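You operate a simulated robot arm through the tools that you are given. There is no shell and no other tool.

The job below is to be done with a simulated robot arm. You get a single attempt, and the scene is never put back.

TASK
Stir the paint that the colour card names, then brush it over the test patch.
Fine: stirred till even; stirrer and red brush back in their stand, lid pressed home; leave the other tins. A coat counts when it lies all over at full strength: go over it till it gets no stronger.

Only the result counts: the job must be done as asked and must still hold three seconds after the hand-in. Knocking over, shifting, dropping, spilling or breaking anything else fails it. Lids that push on must go on centred and level and be pressed home; caps that screw on are set level and turned clockwise until they are tight.

THE ROBOT
A 7-joint arm with a two-finger parallel gripper, fixed in place. Base frame: the origin is at the foot of the arm, x ahead of it, y to its left, z up. Readings come in mm, degrees, newtons and seconds.
With the tool pointing down near the work surface it reaches from about 360 to 880 mm from the base axis. Its first joint turns from -143.0 to 143.0 degrees. Payload 3 kg.
The tool frame sits at the grasp point between the pads (the TCP): z along the fingers, y along the line on which they close. The tips reach 30 mm beyond it. Largest opening 94 mm; finger width 28, thickness 10; the body of the gripper, 50 by 96 mm, starts 55 mm behind the TCP.
Orientation is that of the tool frame in the base frame, as a unit quaternion [w, x, y, z]. With the fingers straight down and closing along the base's y, the tool's x points along the base's -x, its y along +y and its z along -z.

THE INTERFACE
- The arm moves only by the tool move_arm. Its argument "plan" is a list of rows, each a list of 7 numbers: the closure in counts, from 0 (fully open) to 255 (shut), then the shift along the tool's x, y, z in mm, then the turn, a rotation vector about the tool's x, y, z in degrees. In form: [[fingers, dx, dy, dz, ax, ay, az], ...]. A call has 1 to 20 rows; each row shifts and turns the commanded pose from where the row before left it, along the tool's axes as they then stand. Rows are played at 5 a second. More than 50 mm and 8.6 degrees between two rows, or a gripper value outside its range, and nothing of the call is played. Where a pose cannot be reached the arm comes as near as it can. A force on the tool above 50 N (or 10 N above the force at the start of the call, whichever is more), or a blocked arm, ends the call early, and 0.2 s more pass. Each finger travels about 72 mm/s and halts on what it meets, pressing with about 43 N; the grip force reading is that of the motor and also rises with nothing between the fingers. The clock runs only during rows and for 0.2 s after the last one: add rows that do not move to give the fingers time. The reply holds the time, the measured pose of the TCP, the force on the tool along the base axes, the opening and the grip force, in the units named above and with some noise, with the torque about the TCP (base axes, N m) and any sound that the robot's microphone picked up.
- Cameras (640 x 400 px; columns grow to the right, rows downward): "scene" is fixed at [220.2, 650.8, 1751.8]; the picture's right is [-0.86, -0.51, 0.00], its down [-0.33, 0.57, -0.75] and it looks along [0.38, -0.65, -0.66] (base axes); focal length 331 px, centre (320, 200). "wrist" rides on the gripper at [76, 14, -103] in the tool frame; the picture's right is [-0.18, 0.98, 0.00], its down [-0.75, -0.14, -0.64] and it looks along [-0.63, -0.12, 0.77] (tool axes); focal length 243 px, centre (320, 200). There is no depth. A picture from a camera that has moved, and an enlarged one, comes with that camera's place and axes in the base frame and with its lens.
- capture(camera): a new picture of that camera. No time passes.
- close_up(camera, box): a new picture of the part [left, top, right, bottom] of that camera's present view, enlarged. No time passes.
- sign_off(): hands the job in; it is judged then, once.

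Places have to be worked out from the pictures, the camera data and where the tool is seen. Open the gripper and draw the arm clear of the work before you hand the job in, unless the task says otherwise.

The tools are called after ">>>" by a JSON object that holds its "op" and its "data". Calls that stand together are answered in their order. move_arm: Moves the arm, as the interface text tells. Its arguments: {"type":"object","properties":{"plan":{"type":"array"}},"required":["plan"]} The other tools are called the same way: capture (camera) takes a picture; close_up (camera, box) takes an enlarged picture of a part of a camera's view; sign_off () hands the job in.

At the start:

```text
clock: 0.0
tool_pos: [436.1, 109.2, 1330.5]
tcp_rot: [0.0, 0.001, 1.0, 0.0]
ft_force: [0.5, 0.8, 0.4]
ft_torque: [-0.03, 0.02, 0.01]
opening: 94.2
gripper_force: 0.0
```

scene: 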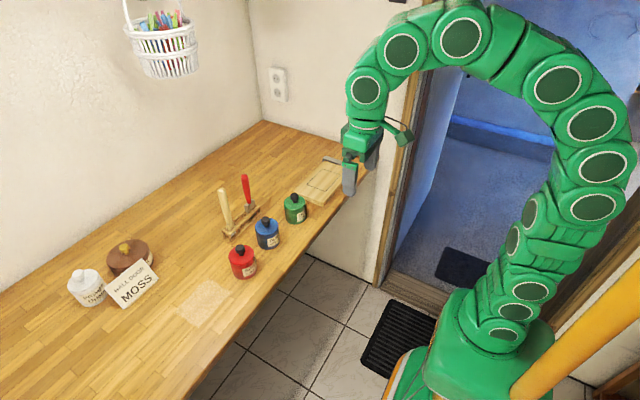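
wrist: 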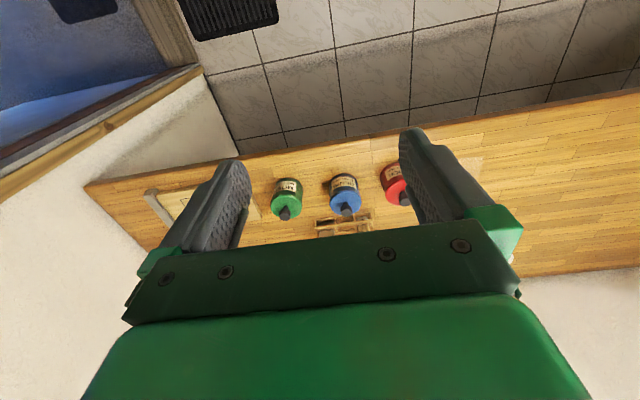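

The card seems to read "HALL DOOR / MOSS"; I look closer at the card, the tins, the stand and the patch.

>>> {"op": "close_up", "data": {"camera": "scene", "box": [60, 230, 180, 310]}}

>>> {"op": "close_up", "data": {"camera": "scene", "box": [210, 170, 330, 245]}}

>>> {"op": "close_up", "data": {"camera": "scene", "box": [170, 220, 290, 340]}}

>>> {"op": "close_up", "data": {"camera": "wrist", "box": [230, 150, 420, 260]}}

```text
5.00 times, centred on (120, 270) of scene
camera zoom: at [220.2, 650.8, 1751.8], right [-0.86, -0.51, 0.0], down [-0.33, 0.57, -0.75], along [0.38, -0.65, -0.66], focal length 1657 px, centre (1320, -150)
```

zoom: 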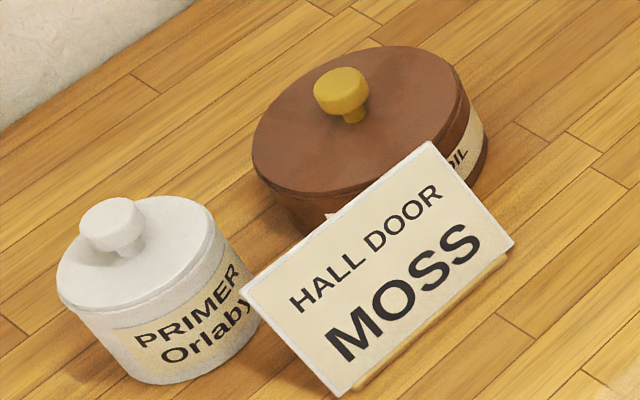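

```text
5.33 times, centred on (270, 208) of scene
camera zoom: at [220.2, 650.8, 1751.8], right [-0.86, -0.51, 0.0], down [-0.33, 0.57, -0.75], along [0.38, -0.65, -0.66], focal length 1768 px, centre (587, 160)
```

zoom: 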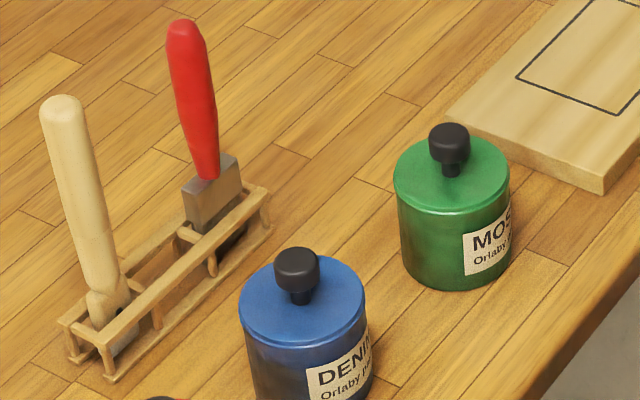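

```text
3.33 times, centred on (230, 280) of scene
camera zoom: at [220.2, 650.8, 1751.8], right [-0.86, -0.51, 0.0], down [-0.33, 0.57, -0.75], along [0.38, -0.65, -0.66], focal length 1105 px, centre (620, -67)
```

zoom: 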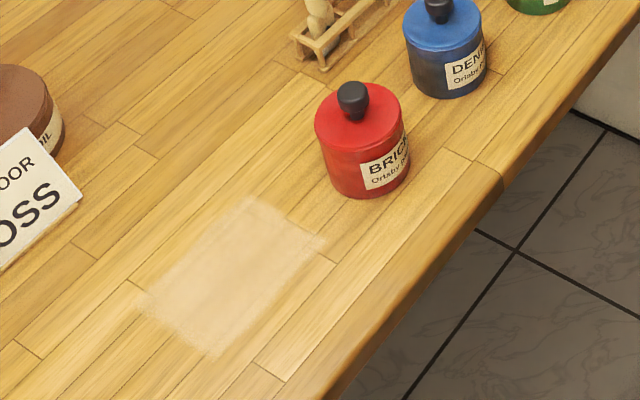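

```text
3.37 times, centred on (325, 205) of wrist
camera zoom: at [359.7, 123.3, 1432.4], right [0.18, 0.98, 0.0], down [0.75, -0.14, 0.64], along [0.63, -0.12, -0.77], focal length 817 px, centre (303, 183)
```

zoom: 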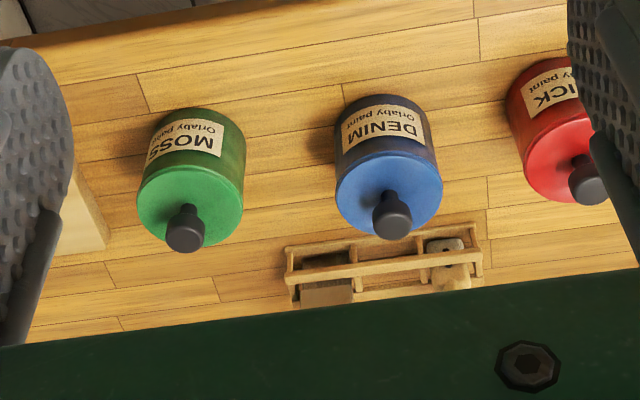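

The target is the MOSS (green) tin. By triangulating both cameras I put the knob tops at about z 1042: green (711,-23), blue (724,116), red (721,240). I move nearer for a better wrist view of the stand and the board.

>>> {"op": "move_arm", "data": {"plan": [[0, -30, -15, 20, 0, 0, 0], [0, -30, -15, 20, 0, 0, 0], [0, -30, -15, 20, 0, 0, 0], [0, -30, -15, 20, 0, 0, 0], [0, 0, 0, 0, 0, 0, 0]]}}

>>> {"op": "capture", "data": {"camera": "wrist"}}

>>> {"op": "close_up", "data": {"camera": "scene", "box": [270, 140, 366, 200]}}

>>> {"op": "close_up", "data": {"camera": "scene", "box": [210, 165, 274, 245]}}

```text
clock: 1.2
tool_pos: [556.7, 42.6, 1250.9]
tcp_rot: [-0.001, 0.0, 1.0, 0.002]
ft_force: [0.3, -0.6, 0.1]
ft_torque: [0.0, 0.01, -0.02]
opening: 94.1
gripper_force: 0.1
```

```text
taken
camera wrist: at [479.0, 56.9, 1353.1], right [0.18, 0.98, 0.0], down [0.75, -0.14, 0.64], along [0.63, -0.12, -0.77], focal length 243 px, centre (320, 200)
```

wrist: 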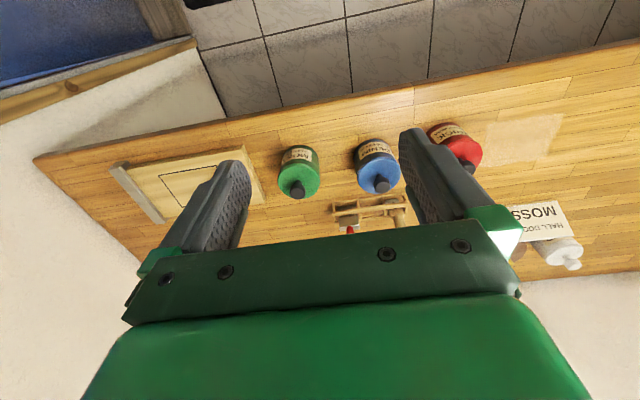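

```text
6.67 times, centred on (318, 170) of scene
camera zoom: at [220.2, 650.8, 1751.8], right [-0.86, -0.51, 0.0], down [-0.33, 0.57, -0.75], along [0.38, -0.65, -0.66], focal length 2210 px, centre (333, 400)
```

zoom: 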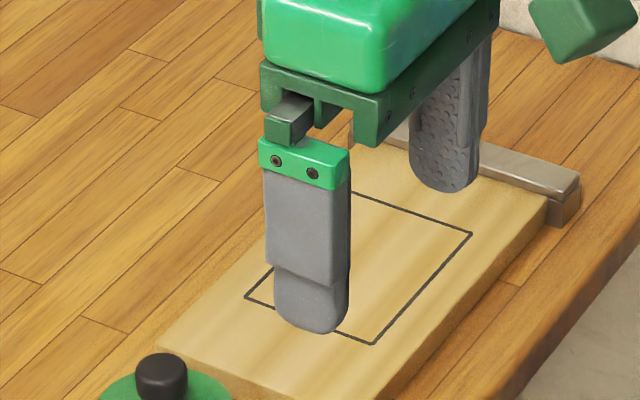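

```text
5.00 times, centred on (242, 205) of scene
camera zoom: at [220.2, 650.8, 1751.8], right [-0.86, -0.51, 0.0], down [-0.33, 0.57, -0.75], along [0.38, -0.65, -0.66], focal length 1657 px, centre (710, 175)
```

zoom: 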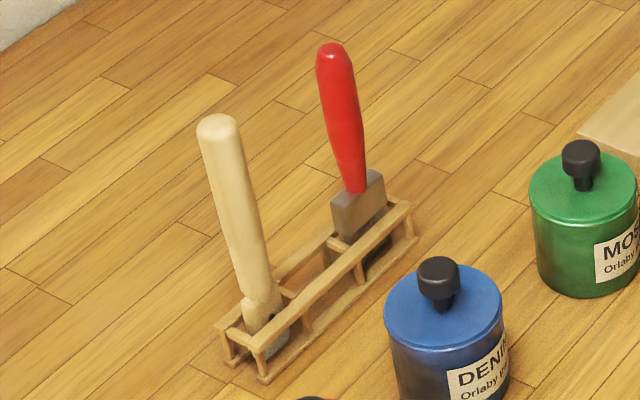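

The outlined rectangle on the board with the end batten is the test patch. I move further forward so that the stand lies inside the wrist camera's clear area.

>>> {"op": "move_arm", "data": {"plan": [[0, -40, 15, 0, 0, 0, 0], [0, -40, 15, 0, 0, 0, 0], [0, -40, 10, 0, 0, 0, 0], [0, 0, 0, 0, 0, 0, 0]]}}

>>> {"op": "capture", "data": {"camera": "wrist"}}

>>> {"op": "close_up", "data": {"camera": "wrist", "box": [240, 80, 420, 230]}}

```text
clock: 2.2
tool_pos: [678.1, 82.5, 1251.3]
tcp_rot: [0.0, 0.0, 1.0, 0.001]
ft_force: [0.5, -0.3, -0.8]
ft_torque: [0.05, 0.02, -0.02]
opening: 93.8
gripper_force: 0.1
```

```text
taken
camera wrist: at [601.4, 96.1, 1354.1], right [0.18, 0.98, 0.0], down [0.75, -0.14, 0.64], along [0.63, -0.12, -0.77], focal length 243 px, centre (320, 200)
```

wrist: 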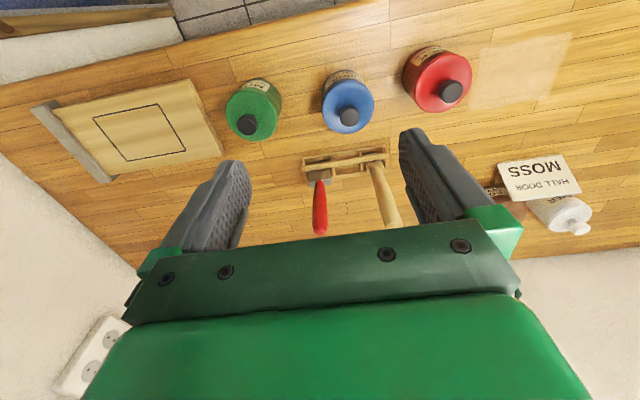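

```text
2.67 times, centred on (330, 155) of wrist
camera zoom: at [601.4, 96.1, 1354.1], right [0.18, 0.98, 0.0], down [0.75, -0.14, 0.64], along [0.63, -0.12, -0.77], focal length 647 px, centre (293, 320)
```

zoom: 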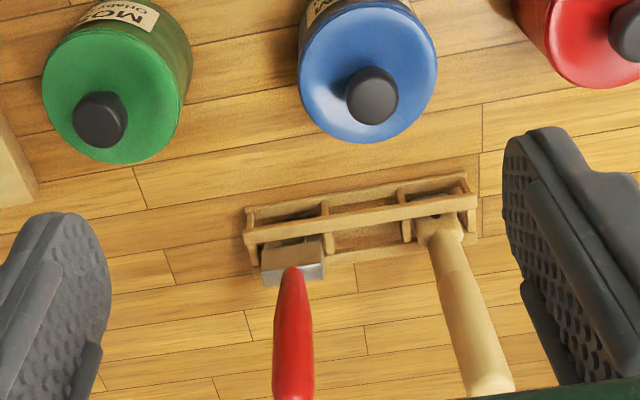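

Triangulating again: brush handle end at about (849,50,1131), stirrer top about (849,151,1133), the table about z 948, and the patch board spans y below -110. I move above the green knob to refine where it is.

>>> {"op": "move_arm", "data": {"plan": [[0, -9, -27, 20, 0, 0, 0], [0, -9, -27, 25, 0, 0, 0], [0, -9, -27, 28, 0, 0, 0], [0, -8, -25, 28, 0, 0, 0], [0, 0, 0, 0, 0, 0, 0]]}}

>>> {"op": "capture", "data": {"camera": "wrist"}}

>>> {"op": "close_up", "data": {"camera": "wrist", "box": [256, 50, 384, 180]}}

>>> {"op": "capture", "data": {"camera": "scene"}}

```text
clock: 3.4
tool_pos: [711.7, -21.8, 1149.7]
tcp_rot: [0.001, -0.001, 1.0, 0.002]
ft_force: [-0.4, -0.3, -1.2]
ft_torque: [0.02, -0.01, -0.01]
opening: 93.8
gripper_force: 0.1
```

```text
taken
camera wrist: at [634.7, -7.1, 1251.9], right [0.18, 0.98, 0.0], down [0.75, -0.14, 0.64], along [0.63, -0.12, -0.77], focal length 243 px, centre (320, 200)
```

wrist: 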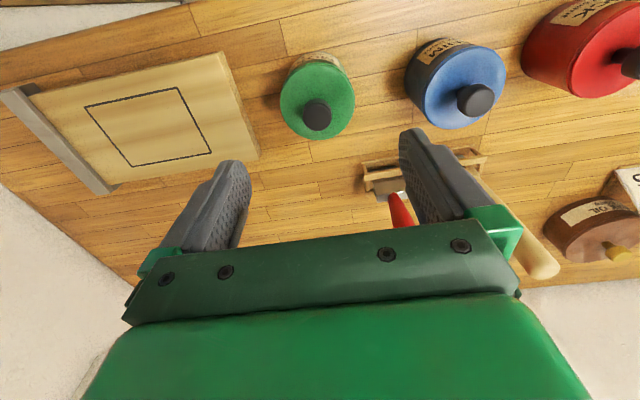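

```text
3.08 times, centred on (320, 115) of wrist
camera zoom: at [634.7, -7.1, 1251.9], right [0.18, 0.98, 0.0], down [0.75, -0.14, 0.64], along [0.63, -0.12, -0.77], focal length 746 px, centre (320, 462)
```

zoom: 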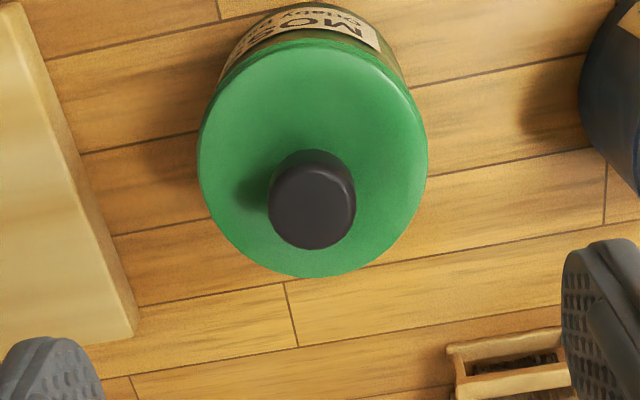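

```text
taken
```

scene: 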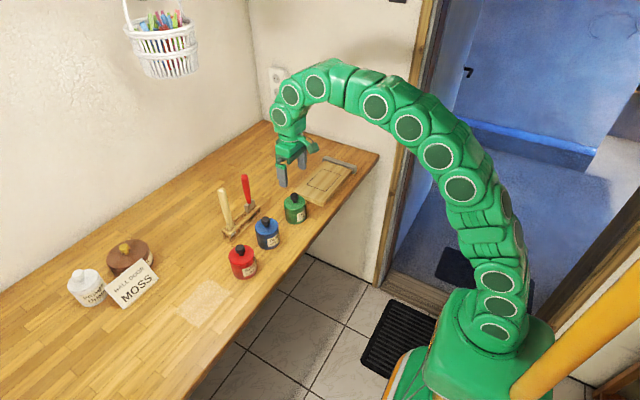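

Two wrist views agree on the knob top at (714.8,-24.2,1040) with a head about 25 mm wide and the lid plate near z 1001. I centre over it, lower so that the tips straddle the head, and look before closing.

>>> {"op": "move_arm", "data": {"plan": [[0, -3, -2.4, 30, 0, 0, 0], [0, 0, 0, 40, 0, 0, 0], [0, 0, 0, 0, 0, 0, 0]]}}

>>> {"op": "close_up", "data": {"camera": "wrist", "box": [220, 60, 420, 220]}}

```text
clock: 4.2
tool_pos: [714.5, -22.9, 1080.2]
tcp_rot: [-0.001, 0.001, 1.0, 0.002]
ft_force: [-0.4, -0.1, 0.3]
ft_torque: [-0.01, -0.02, 0.01]
opening: 93.8
gripper_force: 0.0
```

```text
2.50 times, centred on (320, 140) of wrist
camera zoom: at [637.3, -8.0, 1182.5], right [0.18, 0.98, 0.0], down [0.75, -0.14, 0.64], along [0.63, -0.12, -0.77], focal length 606 px, centre (320, 350)
```

zoom: 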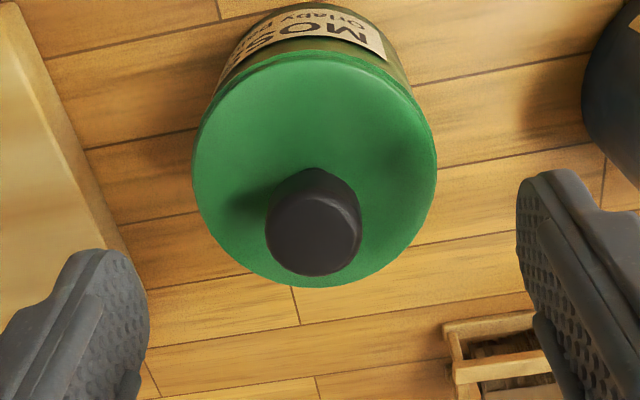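

The knob is centred (y about -24, x about 715). I lower to TCP z about 1037 and close on the head.

>>> {"op": "move_arm", "data": {"plan": [[0, 0, -1, 25, 0, 0, 0], [0, 0, 0, 18, 0, 0, 0], [0, 0, 0, 0, 0, 0, 0], [255, 0, 0, 0, 0, 0, 0], [255, 0, 0, 0, 0, 0, 0], [255, 0, 0, 0, 0, 0, 0], [255, 0, 0, 0, 0, 0, 0], [255, 0, 0, 0, 0, 0, 0]]}}

>>> {"op": "close_up", "data": {"camera": "wrist", "box": [220, 60, 420, 220]}}

```text
clock: 6.0
tool_pos: [714.6, -24.9, 1037.4]
tcp_rot: [0.0, 0.0, 1.0, 0.001]
ft_force: [-0.4, 0.5, -4.7]
ft_torque: [0.03, -0.08, 0.03]
opening: 71.5
gripper_force: 43.1
```

```text
2.50 times, centred on (320, 140) of wrist
camera zoom: at [637.8, -10.6, 1138.8], right [0.18, 0.98, 0.0], down [0.75, -0.14, 0.64], along [0.63, -0.12, -0.77], focal length 606 px, centre (320, 350)
```

zoom: 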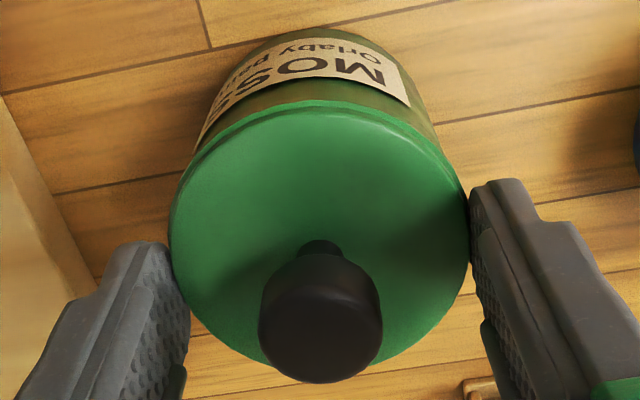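

The fingers have closed on the lid's rim at 71.5 mm, so the lid top is higher than I judged, around 1012. I open, rise 11 mm and close on the knob head itself.

>>> {"op": "move_arm", "data": {"plan": [[0, 0, 0, 0, 0, 0, 0], [0, 0, 0, 0, 0, 0, 0], [0, 0, 0, -5.5, 0, 0, 0], [0, 0, 0, -5.5, 0, 0, 0], [255, 0, 0, 0, 0, 0, 0], [255, 0, 0, 0, 0, 0, 0], [255, 0, 0, 0, 0, 0, 0], [255, 0, 0, 0, 0, 0, 0], [255, 0, 0, 0, 0, 0, 0]]}}

>>> {"op": "close_up", "data": {"camera": "wrist", "box": [220, 60, 420, 220]}}

```text
clock: 8.0
tool_pos: [715.1, -25.8, 1046.1]
tcp_rot: [0.0, 0.0, 1.0, 0.002]
ft_force: [-0.5, -2.2, -0.6]
ft_torque: [0.0, 0.0, -0.03]
opening: 24.8
gripper_force: 43.4
heard: snap
```

```text
2.50 times, centred on (320, 140) of wrist
camera zoom: at [637.9, -11.2, 1149.1], right [0.18, 0.98, 0.0], down [0.75, -0.14, 0.64], along [0.63, -0.12, -0.77], focal length 606 px, centre (320, 350)
```

zoom: 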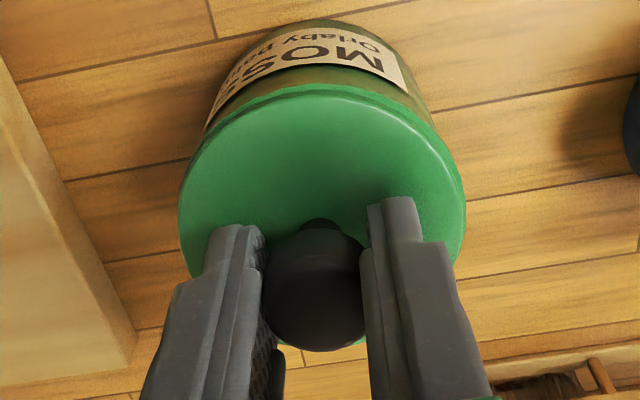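

The knob is held at 24.8 mm, and a snap was heard, probably the lid coming unseated. I lift slowly straight up and look.

>>> {"op": "move_arm", "data": {"plan": [[255, 0, 0, -5, 0, 0, 0], [255, 0, 0, -5, 0, 0, 0], [255, 0, 0, -10, 0, 0, 0], [255, 0, 0, -15, 0, 0, 0], [255, 0, 0, -20, 0, 0, 0], [255, 0, 0, -20, 0, 0, 0], [255, 0, 0, -20, 0, 0, 0], [255, 0, 0, 0, 0, 0, 0]]}}

>>> {"op": "capture", "data": {"camera": "wrist"}}

>>> {"op": "close_up", "data": {"camera": "scene", "box": [210, 130, 370, 240]}}

```text
clock: 9.8
tool_pos: [714.7, -25.3, 1142.4]
tcp_rot: [0.0, -0.001, 1.0, 0.002]
ft_force: [0.2, 0.0, -0.1]
ft_torque: [-0.01, 0.01, -0.01]
opening: 24.2
gripper_force: 42.9
```

```text
taken
camera wrist: at [637.9, -10.8, 1244.4], right [0.18, 0.98, 0.0], down [0.75, -0.14, 0.64], along [0.63, -0.12, -0.77], focal length 243 px, centre (320, 200)
```

wrist: 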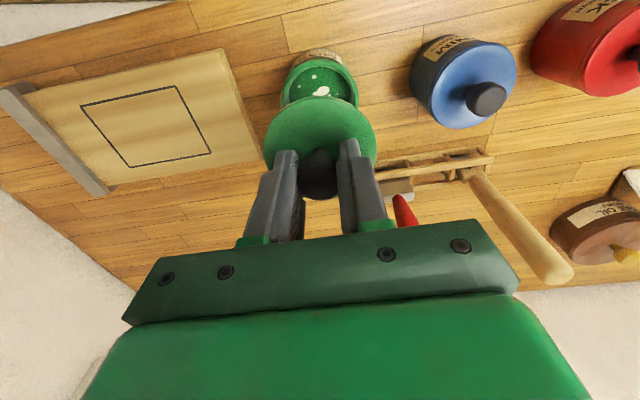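

```text
3.64 times, centred on (290, 185) of scene
camera zoom: at [220.2, 650.8, 1751.8], right [-0.86, -0.51, 0.0], down [-0.33, 0.57, -0.75], along [0.38, -0.65, -0.66], focal length 1205 px, centre (429, 254)
```

zoom: 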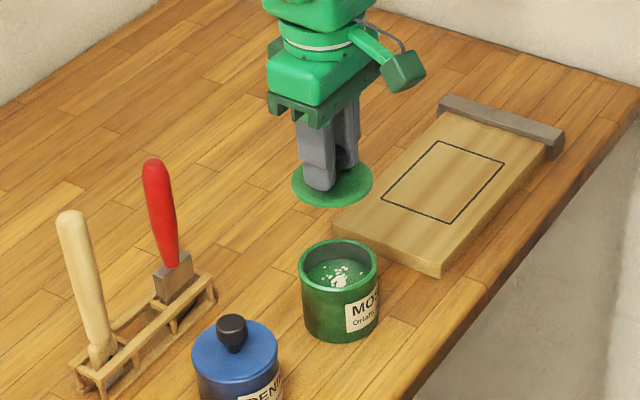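

The lid is off and clear, and the paint shows unmixed pale lumps. I carry the lid to the bare table behind the tin, about (803,-45), and lower it part way.

>>> {"op": "move_arm", "data": {"plan": [[255, -22, -5, 0, 0, 0, 0], [255, -22, -5, 0, 0, 0, 0], [255, -22, -5, 0, 0, 0, 0], [255, -22, -5, 0, 0, 0, 0], [255, 0, 0, 30, 0, 0, 0], [255, 0, 0, 30, 0, 0, 0], [255, 0, 0, 30, 0, 0, 0], [255, 0, 0, 30, 0, 0, 0], [255, 0, 0, 10, 0, 0, 0], [255, 0, 0, 0, 0, 0, 0]]}}

>>> {"op": "capture", "data": {"camera": "wrist"}}

>>> {"op": "close_up", "data": {"camera": "scene", "box": [210, 130, 370, 240]}}

```text
clock: 12.0
tool_pos: [801.8, -45.3, 1011.6]
tcp_rot: [0.0, 0.001, 1.0, 0.001]
ft_force: [0.2, 0.2, -0.9]
ft_torque: [-0.03, -0.01, 0.01]
opening: 24.3
gripper_force: 42.8
```

```text
taken
camera wrist: at [725.0, -31.8, 1115.1], right [0.18, 0.98, 0.0], down [0.75, -0.14, 0.64], along [0.63, -0.12, -0.77], focal length 243 px, centre (320, 200)
```

wrist: 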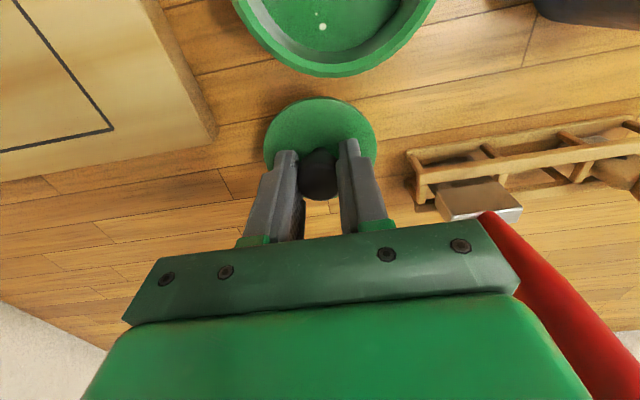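

```text
3.64 times, centred on (290, 185) of scene
camera zoom: at [220.2, 650.8, 1751.8], right [-0.86, -0.51, 0.0], down [-0.33, 0.57, -0.75], along [0.38, -0.65, -0.66], focal length 1205 px, centre (429, 254)
```

zoom: 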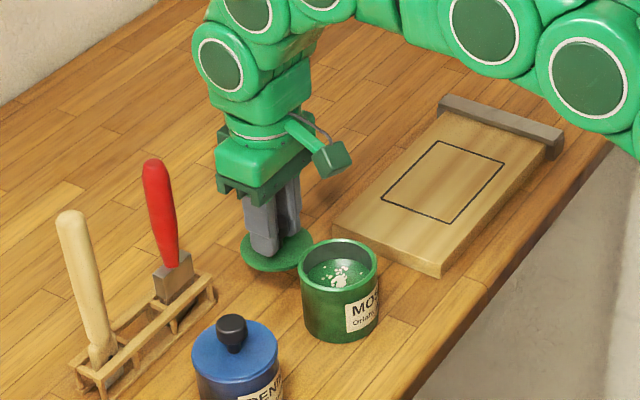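

The spot is clear of tin, board and stand. I lower in small steps and watch the force for contact with the table.

>>> {"op": "move_arm", "data": {"plan": [[255, 0, 0, 4, 0, 0, 0], [255, 0, 0, 4, 0, 0, 0], [255, 0, 0, 3, 0, 0, 0], [255, 0, 0, 0, 0, 0, 0]]}}

>>> {"op": "close_up", "data": {"camera": "wrist", "box": [240, 60, 400, 220]}}

```text
clock: 13.0
tool_pos: [801.5, -46.0, 1001.6]
tcp_rot: [0.0, 0.001, 1.0, 0.002]
ft_force: [-0.7, 0.1, 0.2]
ft_torque: [0.0, 0.01, 0.03]
opening: 24.3
gripper_force: 42.8
```

```text
2.50 times, centred on (320, 140) of wrist
camera zoom: at [725.2, -31.5, 1104.2], right [0.18, 0.98, 0.0], down [0.75, -0.14, 0.64], along [0.63, -0.12, -0.77], focal length 606 px, centre (320, 350)
```

zoom: 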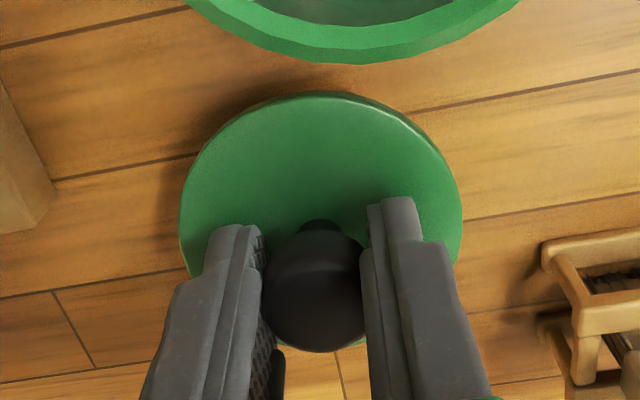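

>>> {"op": "move_arm", "data": {"plan": [[255, 0, 0, 2, 0, 0, 0], [255, 0, 0, 2, 0, 0, 0], [255, 0, 0, 2, 0, 0, 0], [255, 0, 0, 2, 0, 0, 0], [255, 0, 0, 0, 0, 0, 0]]}}

```text
clock: 14.2
tool_pos: [801.0, -46.1, 993.4]
tcp_rot: [0.0, 0.0, 1.0, 0.003]
ft_force: [0.1, 0.3, -0.5]
ft_torque: [0.02, 0.0, 0.0]
opening: 24.5
gripper_force: 42.6
```

No contact yet at TCP z 993; I go on in 2 mm steps.

>>> {"op": "move_arm", "data": {"plan": [[255, 0, 0, 2, 0, 0, 0], [255, 0, 0, 2, 0, 0, 0], [255, 0, 0, 1, 0, 0, 0], [255, 0, 0, 0, 0, 0, 0]]}}

>>> {"op": "close_up", "data": {"camera": "scene", "box": [250, 170, 314, 210]}}

```text
clock: 15.2
tool_pos: [802.2, -45.5, 987.8]
tcp_rot: [0.0, 0.002, 1.0, 0.002]
ft_force: [1.5, -0.5, -0.7]
ft_torque: [0.01, -0.02, -0.01]
opening: 24.6
gripper_force: 42.8
```

```text
10.00 times, centred on (282, 190) of scene
camera zoom: at [220.2, 650.8, 1751.8], right [-0.86, -0.51, 0.0], down [-0.33, 0.57, -0.75], along [0.38, -0.65, -0.66], focal length 3314 px, centre (700, 300)
```

zoom: 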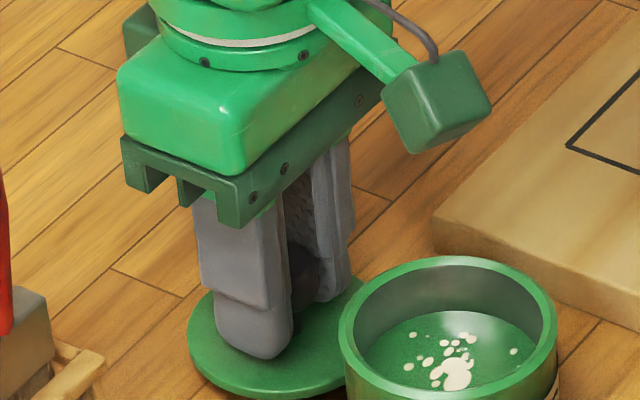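

Still free at z 988 by the force reading. I continue gently.

>>> {"op": "move_arm", "data": {"plan": [[255, 0, 0, 1.5, 0, 0, 0], [255, 0, 0, 1.5, 0, 0, 0], [255, 0, 0, 1.5, 0, 0, 0], [255, 0, 0, 0, 0, 0, 0]]}}

```text
clock: 16.2
tool_pos: [802.5, -44.5, 983.6]
tcp_rot: [0.0, 0.001, 1.0, 0.001]
ft_force: [-0.7, -0.1, 1.1]
ft_torque: [0.0, 0.02, 0.03]
opening: 24.5
gripper_force: 42.6
```

>>> {"op": "move_arm", "data": {"plan": [[255, 0, 0, 1.5, 0, 0, 0], [255, 0, 0, 1.5, 0, 0, 0], [255, 0, 0, 0, 0, 0, 0]]}}

>>> {"op": "close_up", "data": {"camera": "wrist", "box": [240, 60, 400, 220]}}

```text
clock: 17.0
tool_pos: [803.1, -45.5, 983.3]
tcp_rot: [0.003, 0.001, 1.0, 0.002]
ft_force: [-6.8, -1.5, 44.3]
ft_torque: [-0.22, 0.42, -0.05]
opening: 24.6
gripper_force: 43.2
```

```text
2.50 times, centred on (320, 140) of wrist
camera zoom: at [725.2, -31.3, 1085.2], right [0.18, 0.98, 0.0], down [0.75, -0.14, 0.64], along [0.63, -0.12, -0.76], focal length 606 px, centre (320, 350)
```

zoom: 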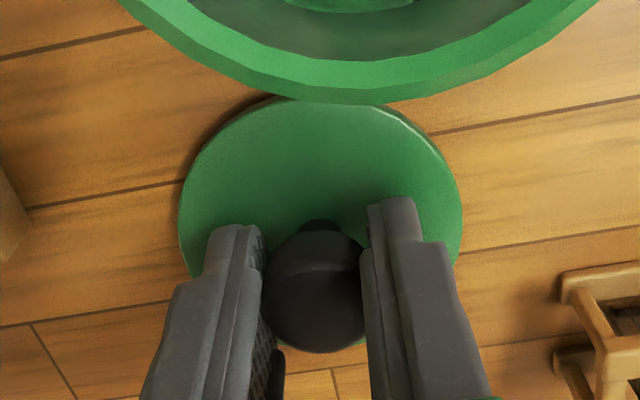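

Contact at TCP z 983.4 (44 N). I back off to unload, then open and rise clear.

>>> {"op": "move_arm", "data": {"plan": [[255, 0, 0, -2.7, 0, 0, 0], [255, 0, 0, 0, 0, 0, 0], [150, 0, 0, 0, 0, 0, 0], [0, 0, 0, 0, 0, 0, 0], [0, 0, 0, 0, 0, 0, 0], [0, 0, 0, 0, 0, 0, 0], [0, 0, 0, -20, 0, 0, 0], [0, 0, 0, -30, 0, 0, 0], [0, 0, 0, -40, 0, 0, 0], [0, 0, 0, -40, 0, 0, 0], [0, 0, 0, 0, 0, 0, 0]]}}

>>> {"op": "capture", "data": {"camera": "wrist"}}

```text
clock: 19.4
tool_pos: [802.3, -48.1, 1112.9]
tcp_rot: [0.0, 0.0, 1.0, 0.002]
ft_force: [0.1, 0.3, 0.2]
ft_torque: [-0.02, 0.01, 0.03]
opening: 93.8
gripper_force: 0.0
```

```text
taken
camera wrist: at [725.6, -32.6, 1214.4], right [0.18, 0.98, 0.0], down [0.75, -0.14, 0.64], along [0.63, -0.12, -0.77], focal length 243 px, centre (320, 200)
```

wrist: 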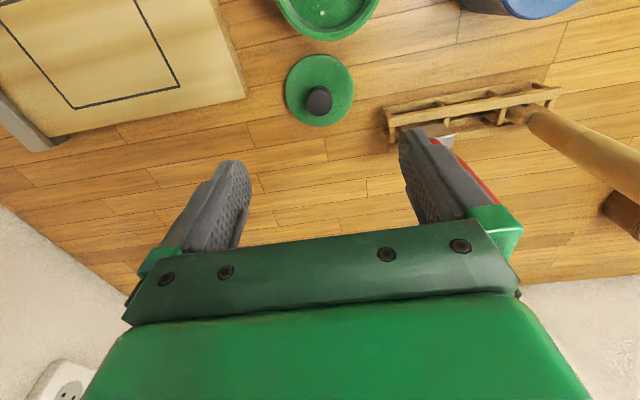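

The lid rests flat behind the tin. Now I rise and move over the stirrer, handle end estimated near (849,151,1133), to pin down its place.

>>> {"op": "move_arm", "data": {"plan": [[0, 0, 0, -40, 0, 0, 0], [0, 0, 0, -40, 0, 0, 0], [0, 0, 0, -40, 0, 0, 0], [0, 0, 40, 0, 0, 0, 0], [0, 0, 40, 0, 0, 0, 0], [0, 0, 40, 0, 0, 0, 0], [0, -10, 40, 0, 0, 0, 0], [0, -20, 38, 0, 0, 0, 0], [0, 0, 0, 0, 0, 0, 0]]}}

>>> {"op": "capture", "data": {"camera": "wrist"}}

>>> {"op": "capture", "data": {"camera": "scene"}}

```text
clock: 21.4
tool_pos: [798.3, 123.1, 1150.7]
tcp_rot: [0.0, 0.001, 1.0, 0.002]
ft_force: [0.2, -0.3, 0.4]
ft_torque: [0.01, 0.01, -0.06]
opening: 93.7
gripper_force: 0.2
out of reach, approached as far as the arm can: row 2, 3, 7, 8
```

```text
taken
camera wrist: at [721.7, 137.8, 1253.6], right [0.19, 0.98, 0.0], down [0.75, -0.14, 0.64], along [0.63, -0.12, -0.77], focal length 243 px, centre (320, 200)
```

wrist: 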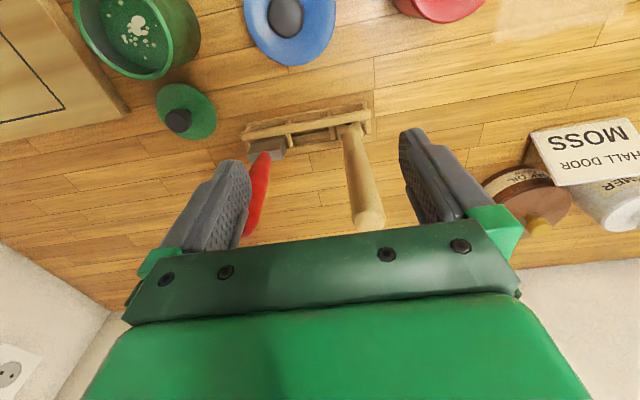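

```text
taken
```

scene: 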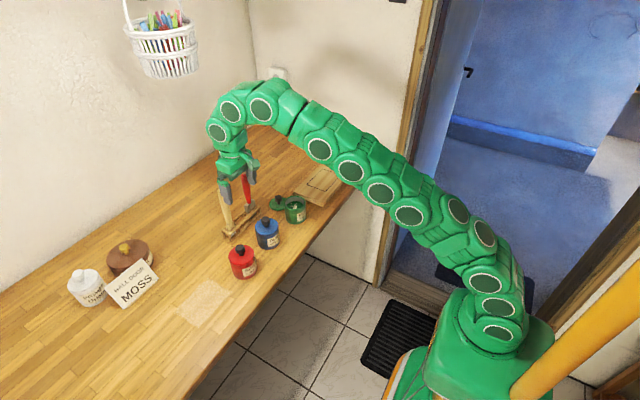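

Upright, the arm cannot reach the stirrer at this height (it stopped at radius 808). So I will draw back and tilt the tool outwards about 45°, which also lets me grip the handles lower down.

>>> {"op": "move_arm", "data": {"plan": [[0, 30, 0, 0, 0, 0, 0], [0, 30, 0, 0, 0, 0, 0], [0, 30, 0, 0, 0, 0, 0], [0, 30, 0, 0, 0, 0, 0], [0, 0, 0, 0, 0, 0, 0]]}}

```text
clock: 22.6
tool_pos: [679.3, 124.4, 1151.3]
tcp_rot: [0.0, 0.001, 1.0, 0.002]
ft_force: [0.4, 0.5, -0.4]
ft_torque: [0.01, -0.01, -0.01]
opening: 93.9
gripper_force: 0.1
```

The commanded pose follows the reached one. Now I tilt 45° about the tool's y in six rows.

>>> {"op": "move_arm", "data": {"plan": [[0, 0, 0, 0, 0, -7.5, 0], [0, 0, 0, 0, 0, -7.5, 0], [0, 0, 0, 0, 0, -7.5, 0], [0, 0, 0, 0, 0, -7.5, 0], [0, 0, 0, 0, 0, -7.5, 0], [0, 0, 0, 0, 0, -7.5, 0], [0, 0, 0, 0, 0, 0, 0]]}}

>>> {"op": "capture", "data": {"camera": "wrist"}}

>>> {"op": "capture", "data": {"camera": "scene"}}

```text
clock: 24.2
tool_pos: [679.3, 122.7, 1152.2]
tcp_rot: [0.383, 0.001, 0.924, 0.001]
ft_force: [-0.4, 0.1, -0.4]
ft_torque: [-0.02, -0.01, 0.0]
opening: 93.8
gripper_force: 0.1
```

```text
taken
camera wrist: at [552.3, 138.6, 1170.7], right [0.13, 0.98, 0.13], down [0.08, -0.14, 0.99], along [0.99, -0.12, -0.1], focal length 243 px, centre (320, 200)
```

wrist: 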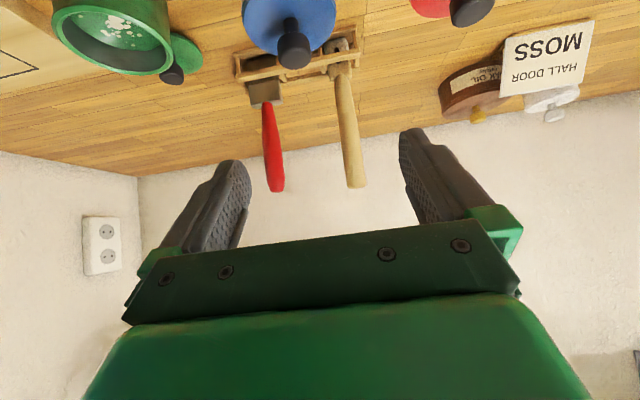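

```text
taken
```

scene: 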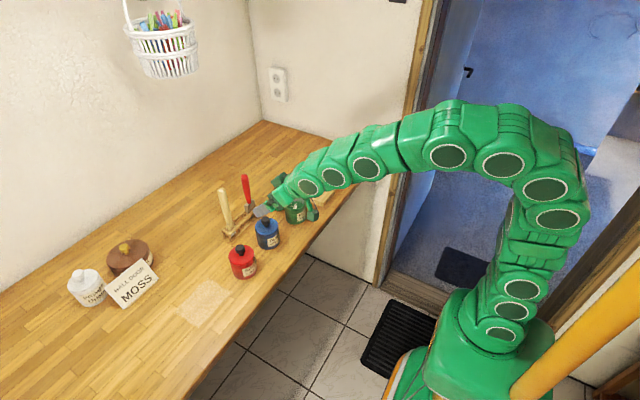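

The tilted tool sees the stand well: the stirrer's handle at y about 150.7 and the brush's at y about 51, both near x 849. I move in front of the stirrer at z about 1085.

>>> {"op": "move_arm", "data": {"plan": [[0, -2.5, 7, 26.2, 0, 0, 0], [0, -2.5, 7, 26.2, 0, 0, 0], [0, -2.5, 7, 26.2, 0, 0, 0], [0, -2.5, 7, 26, 0, 0, 0], [0, -14.1, 0, 14.1, 0, 0, 0], [0, 0, 0, 0, 0, 0, 0]]}}

>>> {"op": "capture", "data": {"camera": "wrist"}}

>>> {"op": "close_up", "data": {"camera": "scene", "box": [200, 150, 330, 250]}}

```text
clock: 25.6
tool_pos: [780.4, 152.5, 1084.3]
tcp_rot: [0.383, 0.0, 0.924, 0.002]
ft_force: [0.5, 0.0, 0.1]
ft_torque: [0.03, -0.02, 0.01]
opening: 93.8
gripper_force: 0.0
```

```text
taken
camera wrist: at [653.7, 167.4, 1103.2], right [0.13, 0.98, 0.13], down [0.08, -0.14, 0.99], along [0.99, -0.12, -0.1], focal length 243 px, centre (320, 200)
```

wrist: 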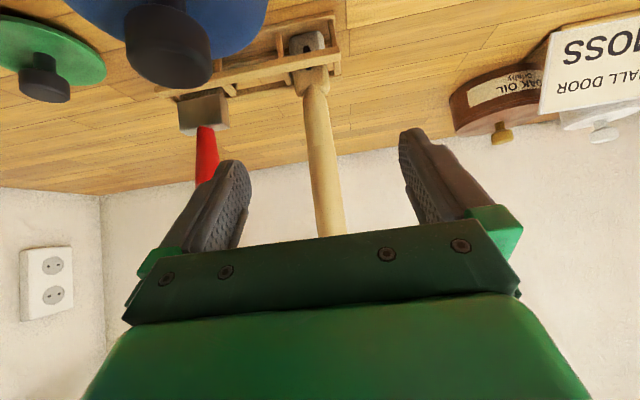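

```text
4.00 times, centred on (265, 200) of scene
camera zoom: at [220.2, 650.8, 1751.8], right [-0.86, -0.51, 0.0], down [-0.33, 0.57, -0.75], along [0.38, -0.65, -0.66], focal length 1326 px, centre (540, 200)
```

zoom: 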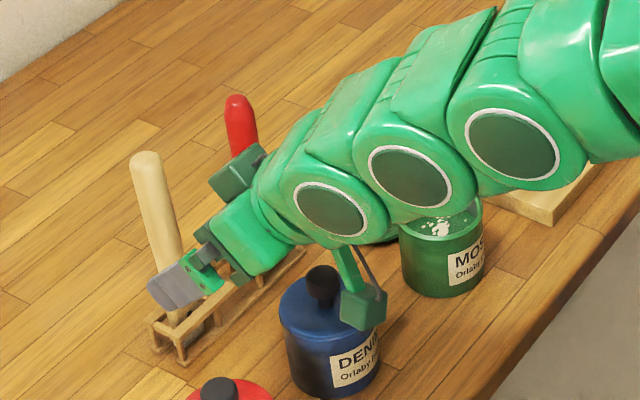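

The stirrer's handle is at (849,150,·) and about 21 mm thick. I move on until the TCP is on its axis at z about 1075.

>>> {"op": "move_arm", "data": {"plan": [[0, -14, -0.7, 18.3, 0, 0, 0], [0, -14, -0.7, 18.3, 0, 0, 0], [0, -14, -0.6, 18.3, 0, 0, 0], [0, 0, 0, 0, 0, 0, 0]]}}

>>> {"op": "capture", "data": {"camera": "wrist"}}

>>> {"op": "close_up", "data": {"camera": "scene", "box": [200, 165, 296, 245]}}

```text
clock: 26.6
tool_pos: [850.9, 150.4, 1076.4]
tcp_rot: [0.383, 0.0, 0.924, 0.002]
ft_force: [0.0, -0.3, 0.8]
ft_torque: [0.03, 0.0, 0.01]
opening: 94.0
gripper_force: 0.3
```

```text
taken
camera wrist: at [722.7, 164.9, 1094.3], right [0.13, 0.98, 0.13], down [0.08, -0.14, 0.99], along [0.99, -0.12, -0.1], focal length 243 px, centre (320, 200)
```

wrist: 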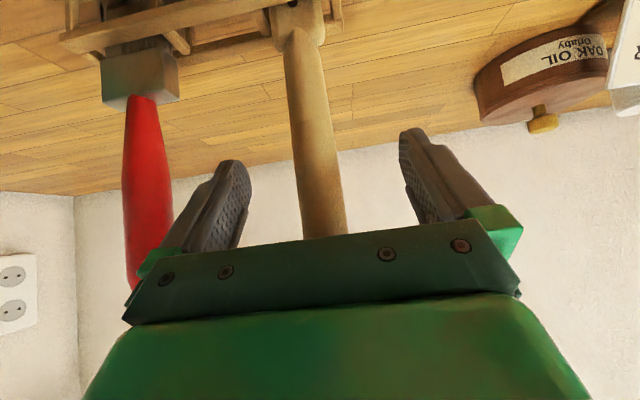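

```text
5.00 times, centred on (248, 205) of scene
camera zoom: at [220.2, 650.8, 1751.8], right [-0.86, -0.51, 0.0], down [-0.33, 0.57, -0.75], along [0.38, -0.65, -0.66], focal length 1657 px, centre (680, 175)
```

zoom: 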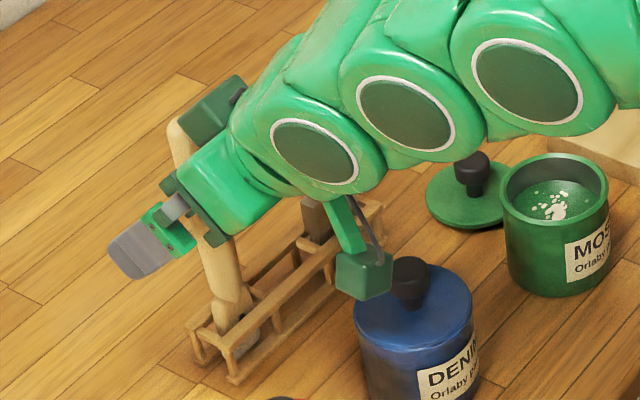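

The handle lies between the pads at the TCP. I close on it.

>>> {"op": "move_arm", "data": {"plan": [[255, 0, 0, 0, 0, 0, 0], [255, 0, 0, 0, 0, 0, 0], [255, 0, 0, 0, 0, 0, 0], [255, 0, 0, 0, 0, 0, 0], [255, 0, 0, 0, 0, 0, 0]]}}

>>> {"op": "capture", "data": {"camera": "wrist"}}

```text
clock: 27.8
tool_pos: [850.4, 149.9, 1075.8]
tcp_rot: [0.383, 0.001, 0.924, 0.0]
ft_force: [0.1, -0.6, 1.1]
ft_torque: [-0.01, -0.07, -0.04]
opening: 27.0
gripper_force: 43.3
```

```text
taken
camera wrist: at [722.4, 164.7, 1094.3], right [0.13, 0.98, 0.13], down [0.08, -0.14, 0.99], along [0.99, -0.12, -0.1], focal length 243 px, centre (320, 200)
```

wrist: 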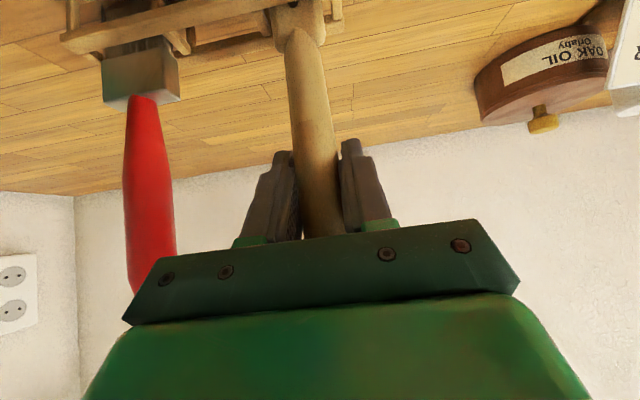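

The stirrer is held (27 mm); its home pose is TCP (850.5,150,1076) at 45° tilt. I lift it straight up slowly.

>>> {"op": "move_arm", "data": {"plan": [[255, -3.54, 0, -3.54, 0, 0, 0], [255, -7.07, 0, -7.07, 0, 0, 0], [255, -7.07, 0, -7.07, 0, 0, 0], [255, -7.07, 0, -7.07, 0, 0, 0], [255, -7.07, 0, -7.07, 0, 0, 0], [255, -7.07, 0, -7.07, 0, 0, 0], [255, 0, 0, 0, 0, 0, 0]]}}

>>> {"op": "close_up", "data": {"camera": "scene", "box": [200, 165, 296, 245]}}

>>> {"op": "capture", "data": {"camera": "wrist"}}

```text
clock: 29.4
tool_pos: [849.8, 150.5, 1130.2]
tcp_rot: [0.383, 0.001, 0.924, 0.0]
ft_force: [-0.2, -0.4, -1.4]
ft_torque: [0.03, 0.0, -0.02]
opening: 26.8
gripper_force: 43.0
```

```text
5.00 times, centred on (248, 205) of scene
camera zoom: at [220.2, 650.8, 1751.8], right [-0.86, -0.51, 0.0], down [-0.33, 0.57, -0.75], along [0.38, -0.65, -0.66], focal length 1657 px, centre (680, 175)
```

zoom: 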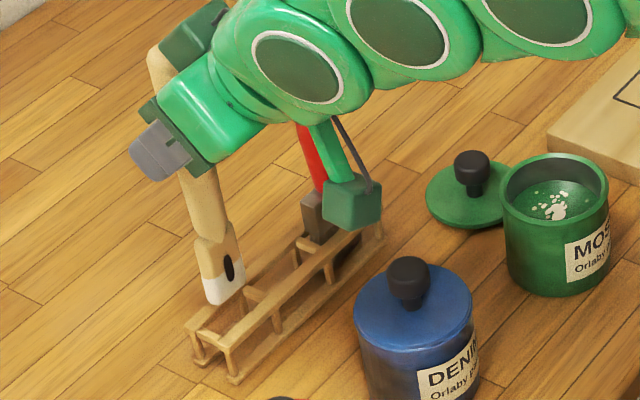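

```text
taken
camera wrist: at [721.9, 165.5, 1148.3], right [0.13, 0.98, 0.13], down [0.08, -0.14, 0.99], along [0.99, -0.12, -0.1], focal length 243 px, centre (320, 200)
```

wrist: 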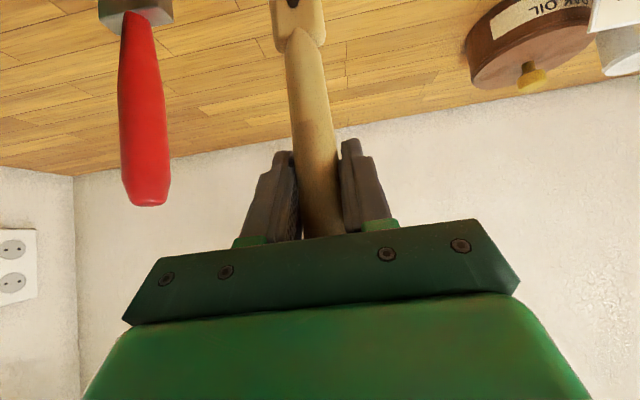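

The paddle is clear of the stand; its tip hangs about 147 mm below the TCP, and the table works out to z about 930 (board top about 948). I rise, draw back and carry it down the lane behind the tins to above the green tin.

>>> {"op": "move_arm", "data": {"plan": [[255, -14.1, 0, -14.1, 0, 0, 0], [255, 10.6, 0, -31.8, 0, 0, 0], [255, 10.6, 0, -31.8, 0, 0, 0], [255, 0, -35, 0, 0, 0, 0], [255, 0, -35, 0, 0, 0, 0], [255, 0, -35, 0, 0, 0, 0], [255, 0, -35, 0, 0, 0, 0], [255, 0, -35, 0, 0, 0, 0], [255, 17.7, 0, -17.7, 0, 0, 0], [255, 17.7, 0, -17.7, 0, 0, 0], [255, 17.7, 0, -17.7, 0, 0, 0], [255, 0, 0, 0, 0, 0, 0]]}}

>>> {"op": "capture", "data": {"camera": "wrist"}}

>>> {"op": "close_up", "data": {"camera": "scene", "box": [240, 140, 360, 240]}}

```text
clock: 32.0
tool_pos: [711.8, -25.1, 1180.2]
tcp_rot: [0.382, 0.001, 0.924, 0.001]
ft_force: [0.0, -0.7, -0.3]
ft_torque: [0.01, 0.0, -0.03]
opening: 26.8
gripper_force: 42.6
```

```text
taken
camera wrist: at [584.7, -9.6, 1199.0], right [0.13, 0.98, 0.13], down [0.08, -0.14, 0.99], along [0.99, -0.12, -0.1], focal length 243 px, centre (320, 200)
```

wrist: 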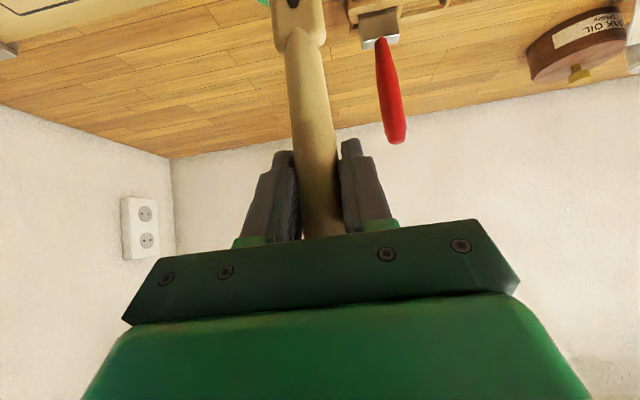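

```text
4.00 times, centred on (300, 190) of scene
camera zoom: at [220.2, 650.8, 1751.8], right [-0.86, -0.51, 0.0], down [-0.33, 0.57, -0.75], along [0.38, -0.65, -0.66], focal length 1326 px, centre (400, 240)
```

zoom: 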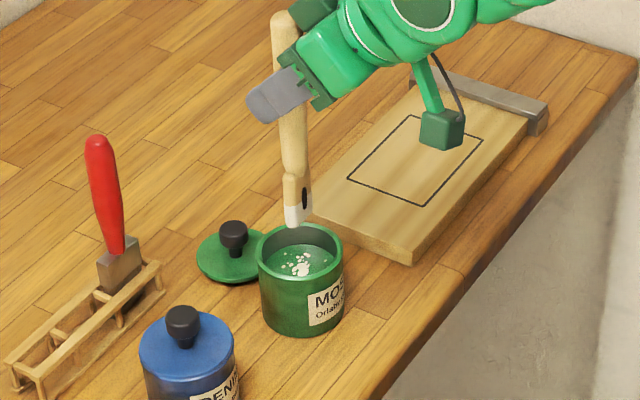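

The paddle hangs over the tin's centre, about (714,-25). I lower it into the tin while watching the force.

>>> {"op": "move_arm", "data": {"plan": [[255, -1.8, 0.3, 1.8, 0, 0, 0], [255, 10.6, 0, 10.6, 0, 0, 0], [255, 10.6, 0, 10.6, 0, 0, 0], [255, 10.6, 0, 10.6, 0, 0, 0], [255, 0, 0, 0, 0, 0, 0]]}}

>>> {"op": "close_up", "data": {"camera": "scene", "box": [260, 150, 340, 230]}}

```text
clock: 33.2
tool_pos: [717.0, -24.2, 1136.8]
tcp_rot: [0.382, 0.001, 0.924, 0.001]
ft_force: [-0.1, -0.5, -0.9]
ft_torque: [0.0, 0.04, 0.01]
opening: 27.0
gripper_force: 43.1
```

```text
5.00 times, centred on (300, 190) of scene
camera zoom: at [220.2, 650.8, 1751.8], right [-0.86, -0.51, 0.0], down [-0.33, 0.57, -0.75], along [0.38, -0.65, -0.66], focal length 1657 px, centre (420, 250)
```

zoom: 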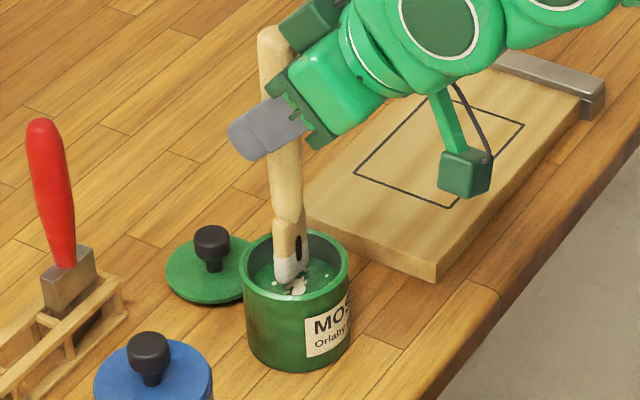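

It is entering centrally. I lower a further 42 mm.

>>> {"op": "move_arm", "data": {"plan": [[255, 10.6, 0, 9.2, 0, 0, 0], [255, 9.9, 0, 9.9, 0, 0, 0], [255, 9.9, 0, 9.9, 0, 0, 0], [255, 0, 0, 0, 0, 0, 0]]}}

>>> {"op": "close_up", "data": {"camera": "scene", "box": [260, 150, 340, 230]}}

```text
clock: 34.2
tool_pos: [718.4, -29.0, 1099.7]
tcp_rot: [0.389, 0.003, 0.921, 0.002]
ft_force: [-0.5, 0.1, 3.5]
ft_torque: [-0.01, 0.01, -0.01]
opening: 27.0
gripper_force: 43.1
stopped in row 4: the force on the tool passed its limit at 52 N (the readings are from after the stop); the commanded pose is now the measured one
```

```text
5.00 times, centred on (300, 190) of scene
camera zoom: at [220.2, 650.8, 1751.8], right [-0.86, -0.51, 0.0], down [-0.33, 0.57, -0.75], along [0.38, -0.65, -0.66], focal length 1657 px, centre (420, 250)
```

zoom: 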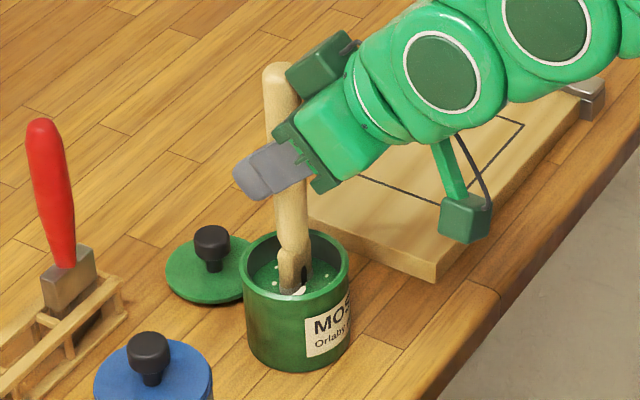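

The paddle met the tin's floor at TCP z about 1099 and the call stopped; the tin has not moved. I rise 7 mm, restore the tilt and recentre.

>>> {"op": "move_arm", "data": {"plan": [[255, -5, 0, -5, 0, 0, 0], [255, 1.5, 4, -1.5, 0, 0.8, 0], [255, 0, 0, 0, 0, 0, 0]]}}

>>> {"op": "close_up", "data": {"camera": "scene", "box": [275, 180, 315, 230]}}

>>> {"op": "capture", "data": {"camera": "wrist"}}

```text
clock: 35.0
tool_pos: [715.1, -24.6, 1106.9]
tcp_rot: [0.382, 0.001, 0.924, 0.003]
ft_force: [0.7, 0.1, -0.7]
ft_torque: [-0.02, 0.03, -0.02]
opening: 26.9
gripper_force: 42.8
```

```text
8.00 times, centred on (295, 205) of scene
camera zoom: at [220.2, 650.8, 1751.8], right [-0.86, -0.51, 0.0], down [-0.33, 0.57, -0.75], along [0.38, -0.65, -0.66], focal length 2651 px, centre (520, 160)
```

zoom: 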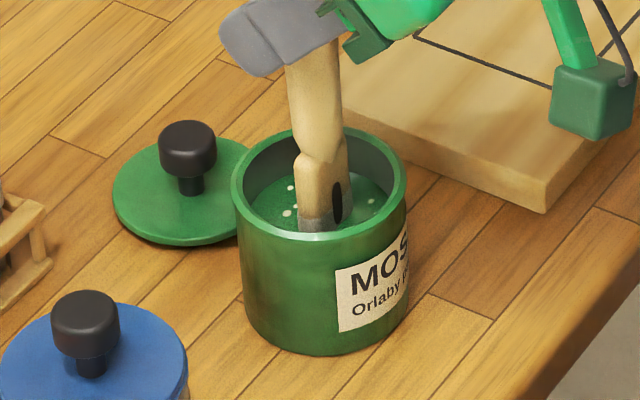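

```text
taken
camera wrist: at [588.1, -9.9, 1124.7], right [0.13, 0.98, 0.14], down [0.08, -0.15, 0.99], along [0.99, -0.12, -0.1], focal length 243 px, centre (320, 200)
```

wrist: 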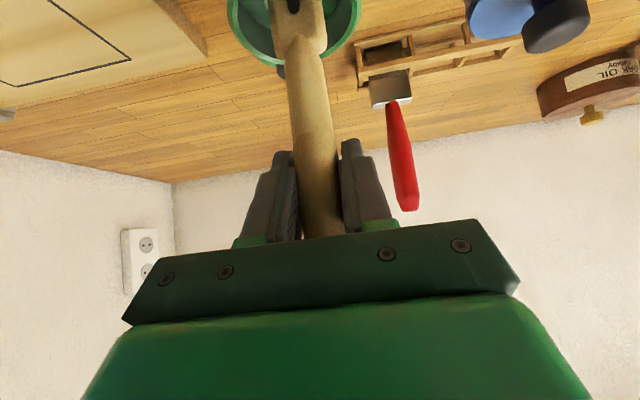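

The paddle is in the paint with the tin undisturbed. I stir one circle of 11 mm radius to try the clearance and the effect.

>>> {"op": "move_arm", "data": {"plan": [[255, -7.78, 0, 7.78, 0, 0, 0], [255, 1.04, 5.5, -1.04, 0, 0, 0], [255, 2.85, 4.03, -2.85, 0, 0, 0], [255, 3.89, 1.47, -3.89, 0, 0, 0], [255, 3.89, -1.47, -3.89, 0, 0, 0], [255, 2.85, -4.03, -2.85, 0, 0, 0], [255, 1.04, -5.5, -1.04, 0, 0, 0], [255, -1.04, -5.5, 1.04, 0, 0, 0], [255, -2.85, -4.03, 2.85, 0, 0, 0], [255, -3.89, -1.47, 3.89, 0, 0, 0], [255, -3.89, 1.47, 3.89, 0, 0, 0], [255, -2.85, 4.03, 2.85, 0, 0, 0], [255, -1.04, 5.5, 1.04, 0, 0, 0]]}}

>>> {"op": "close_up", "data": {"camera": "scene", "box": [275, 180, 315, 230]}}

```text
clock: 37.8
tool_pos: [726.8, -24.5, 1105.8]
tcp_rot: [0.382, 0.002, 0.924, 0.002]
ft_force: [-0.9, 0.2, -1.1]
ft_torque: [0.02, -0.02, -0.01]
opening: 26.9
gripper_force: 43.5
```

```text
8.00 times, centred on (295, 205) of scene
camera zoom: at [220.2, 650.8, 1751.8], right [-0.86, -0.51, 0.0], down [-0.33, 0.57, -0.75], along [0.38, -0.65, -0.66], focal length 2651 px, centre (520, 160)
```

zoom: 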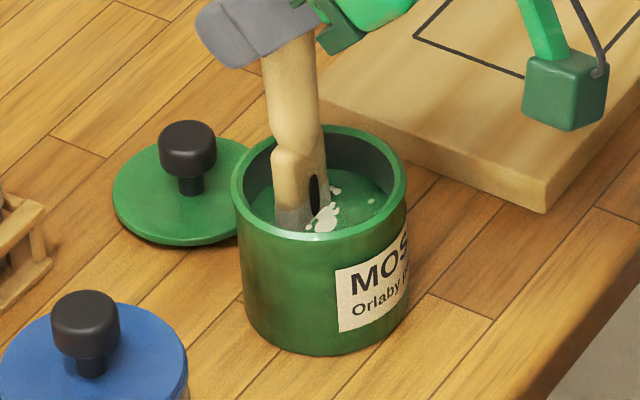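

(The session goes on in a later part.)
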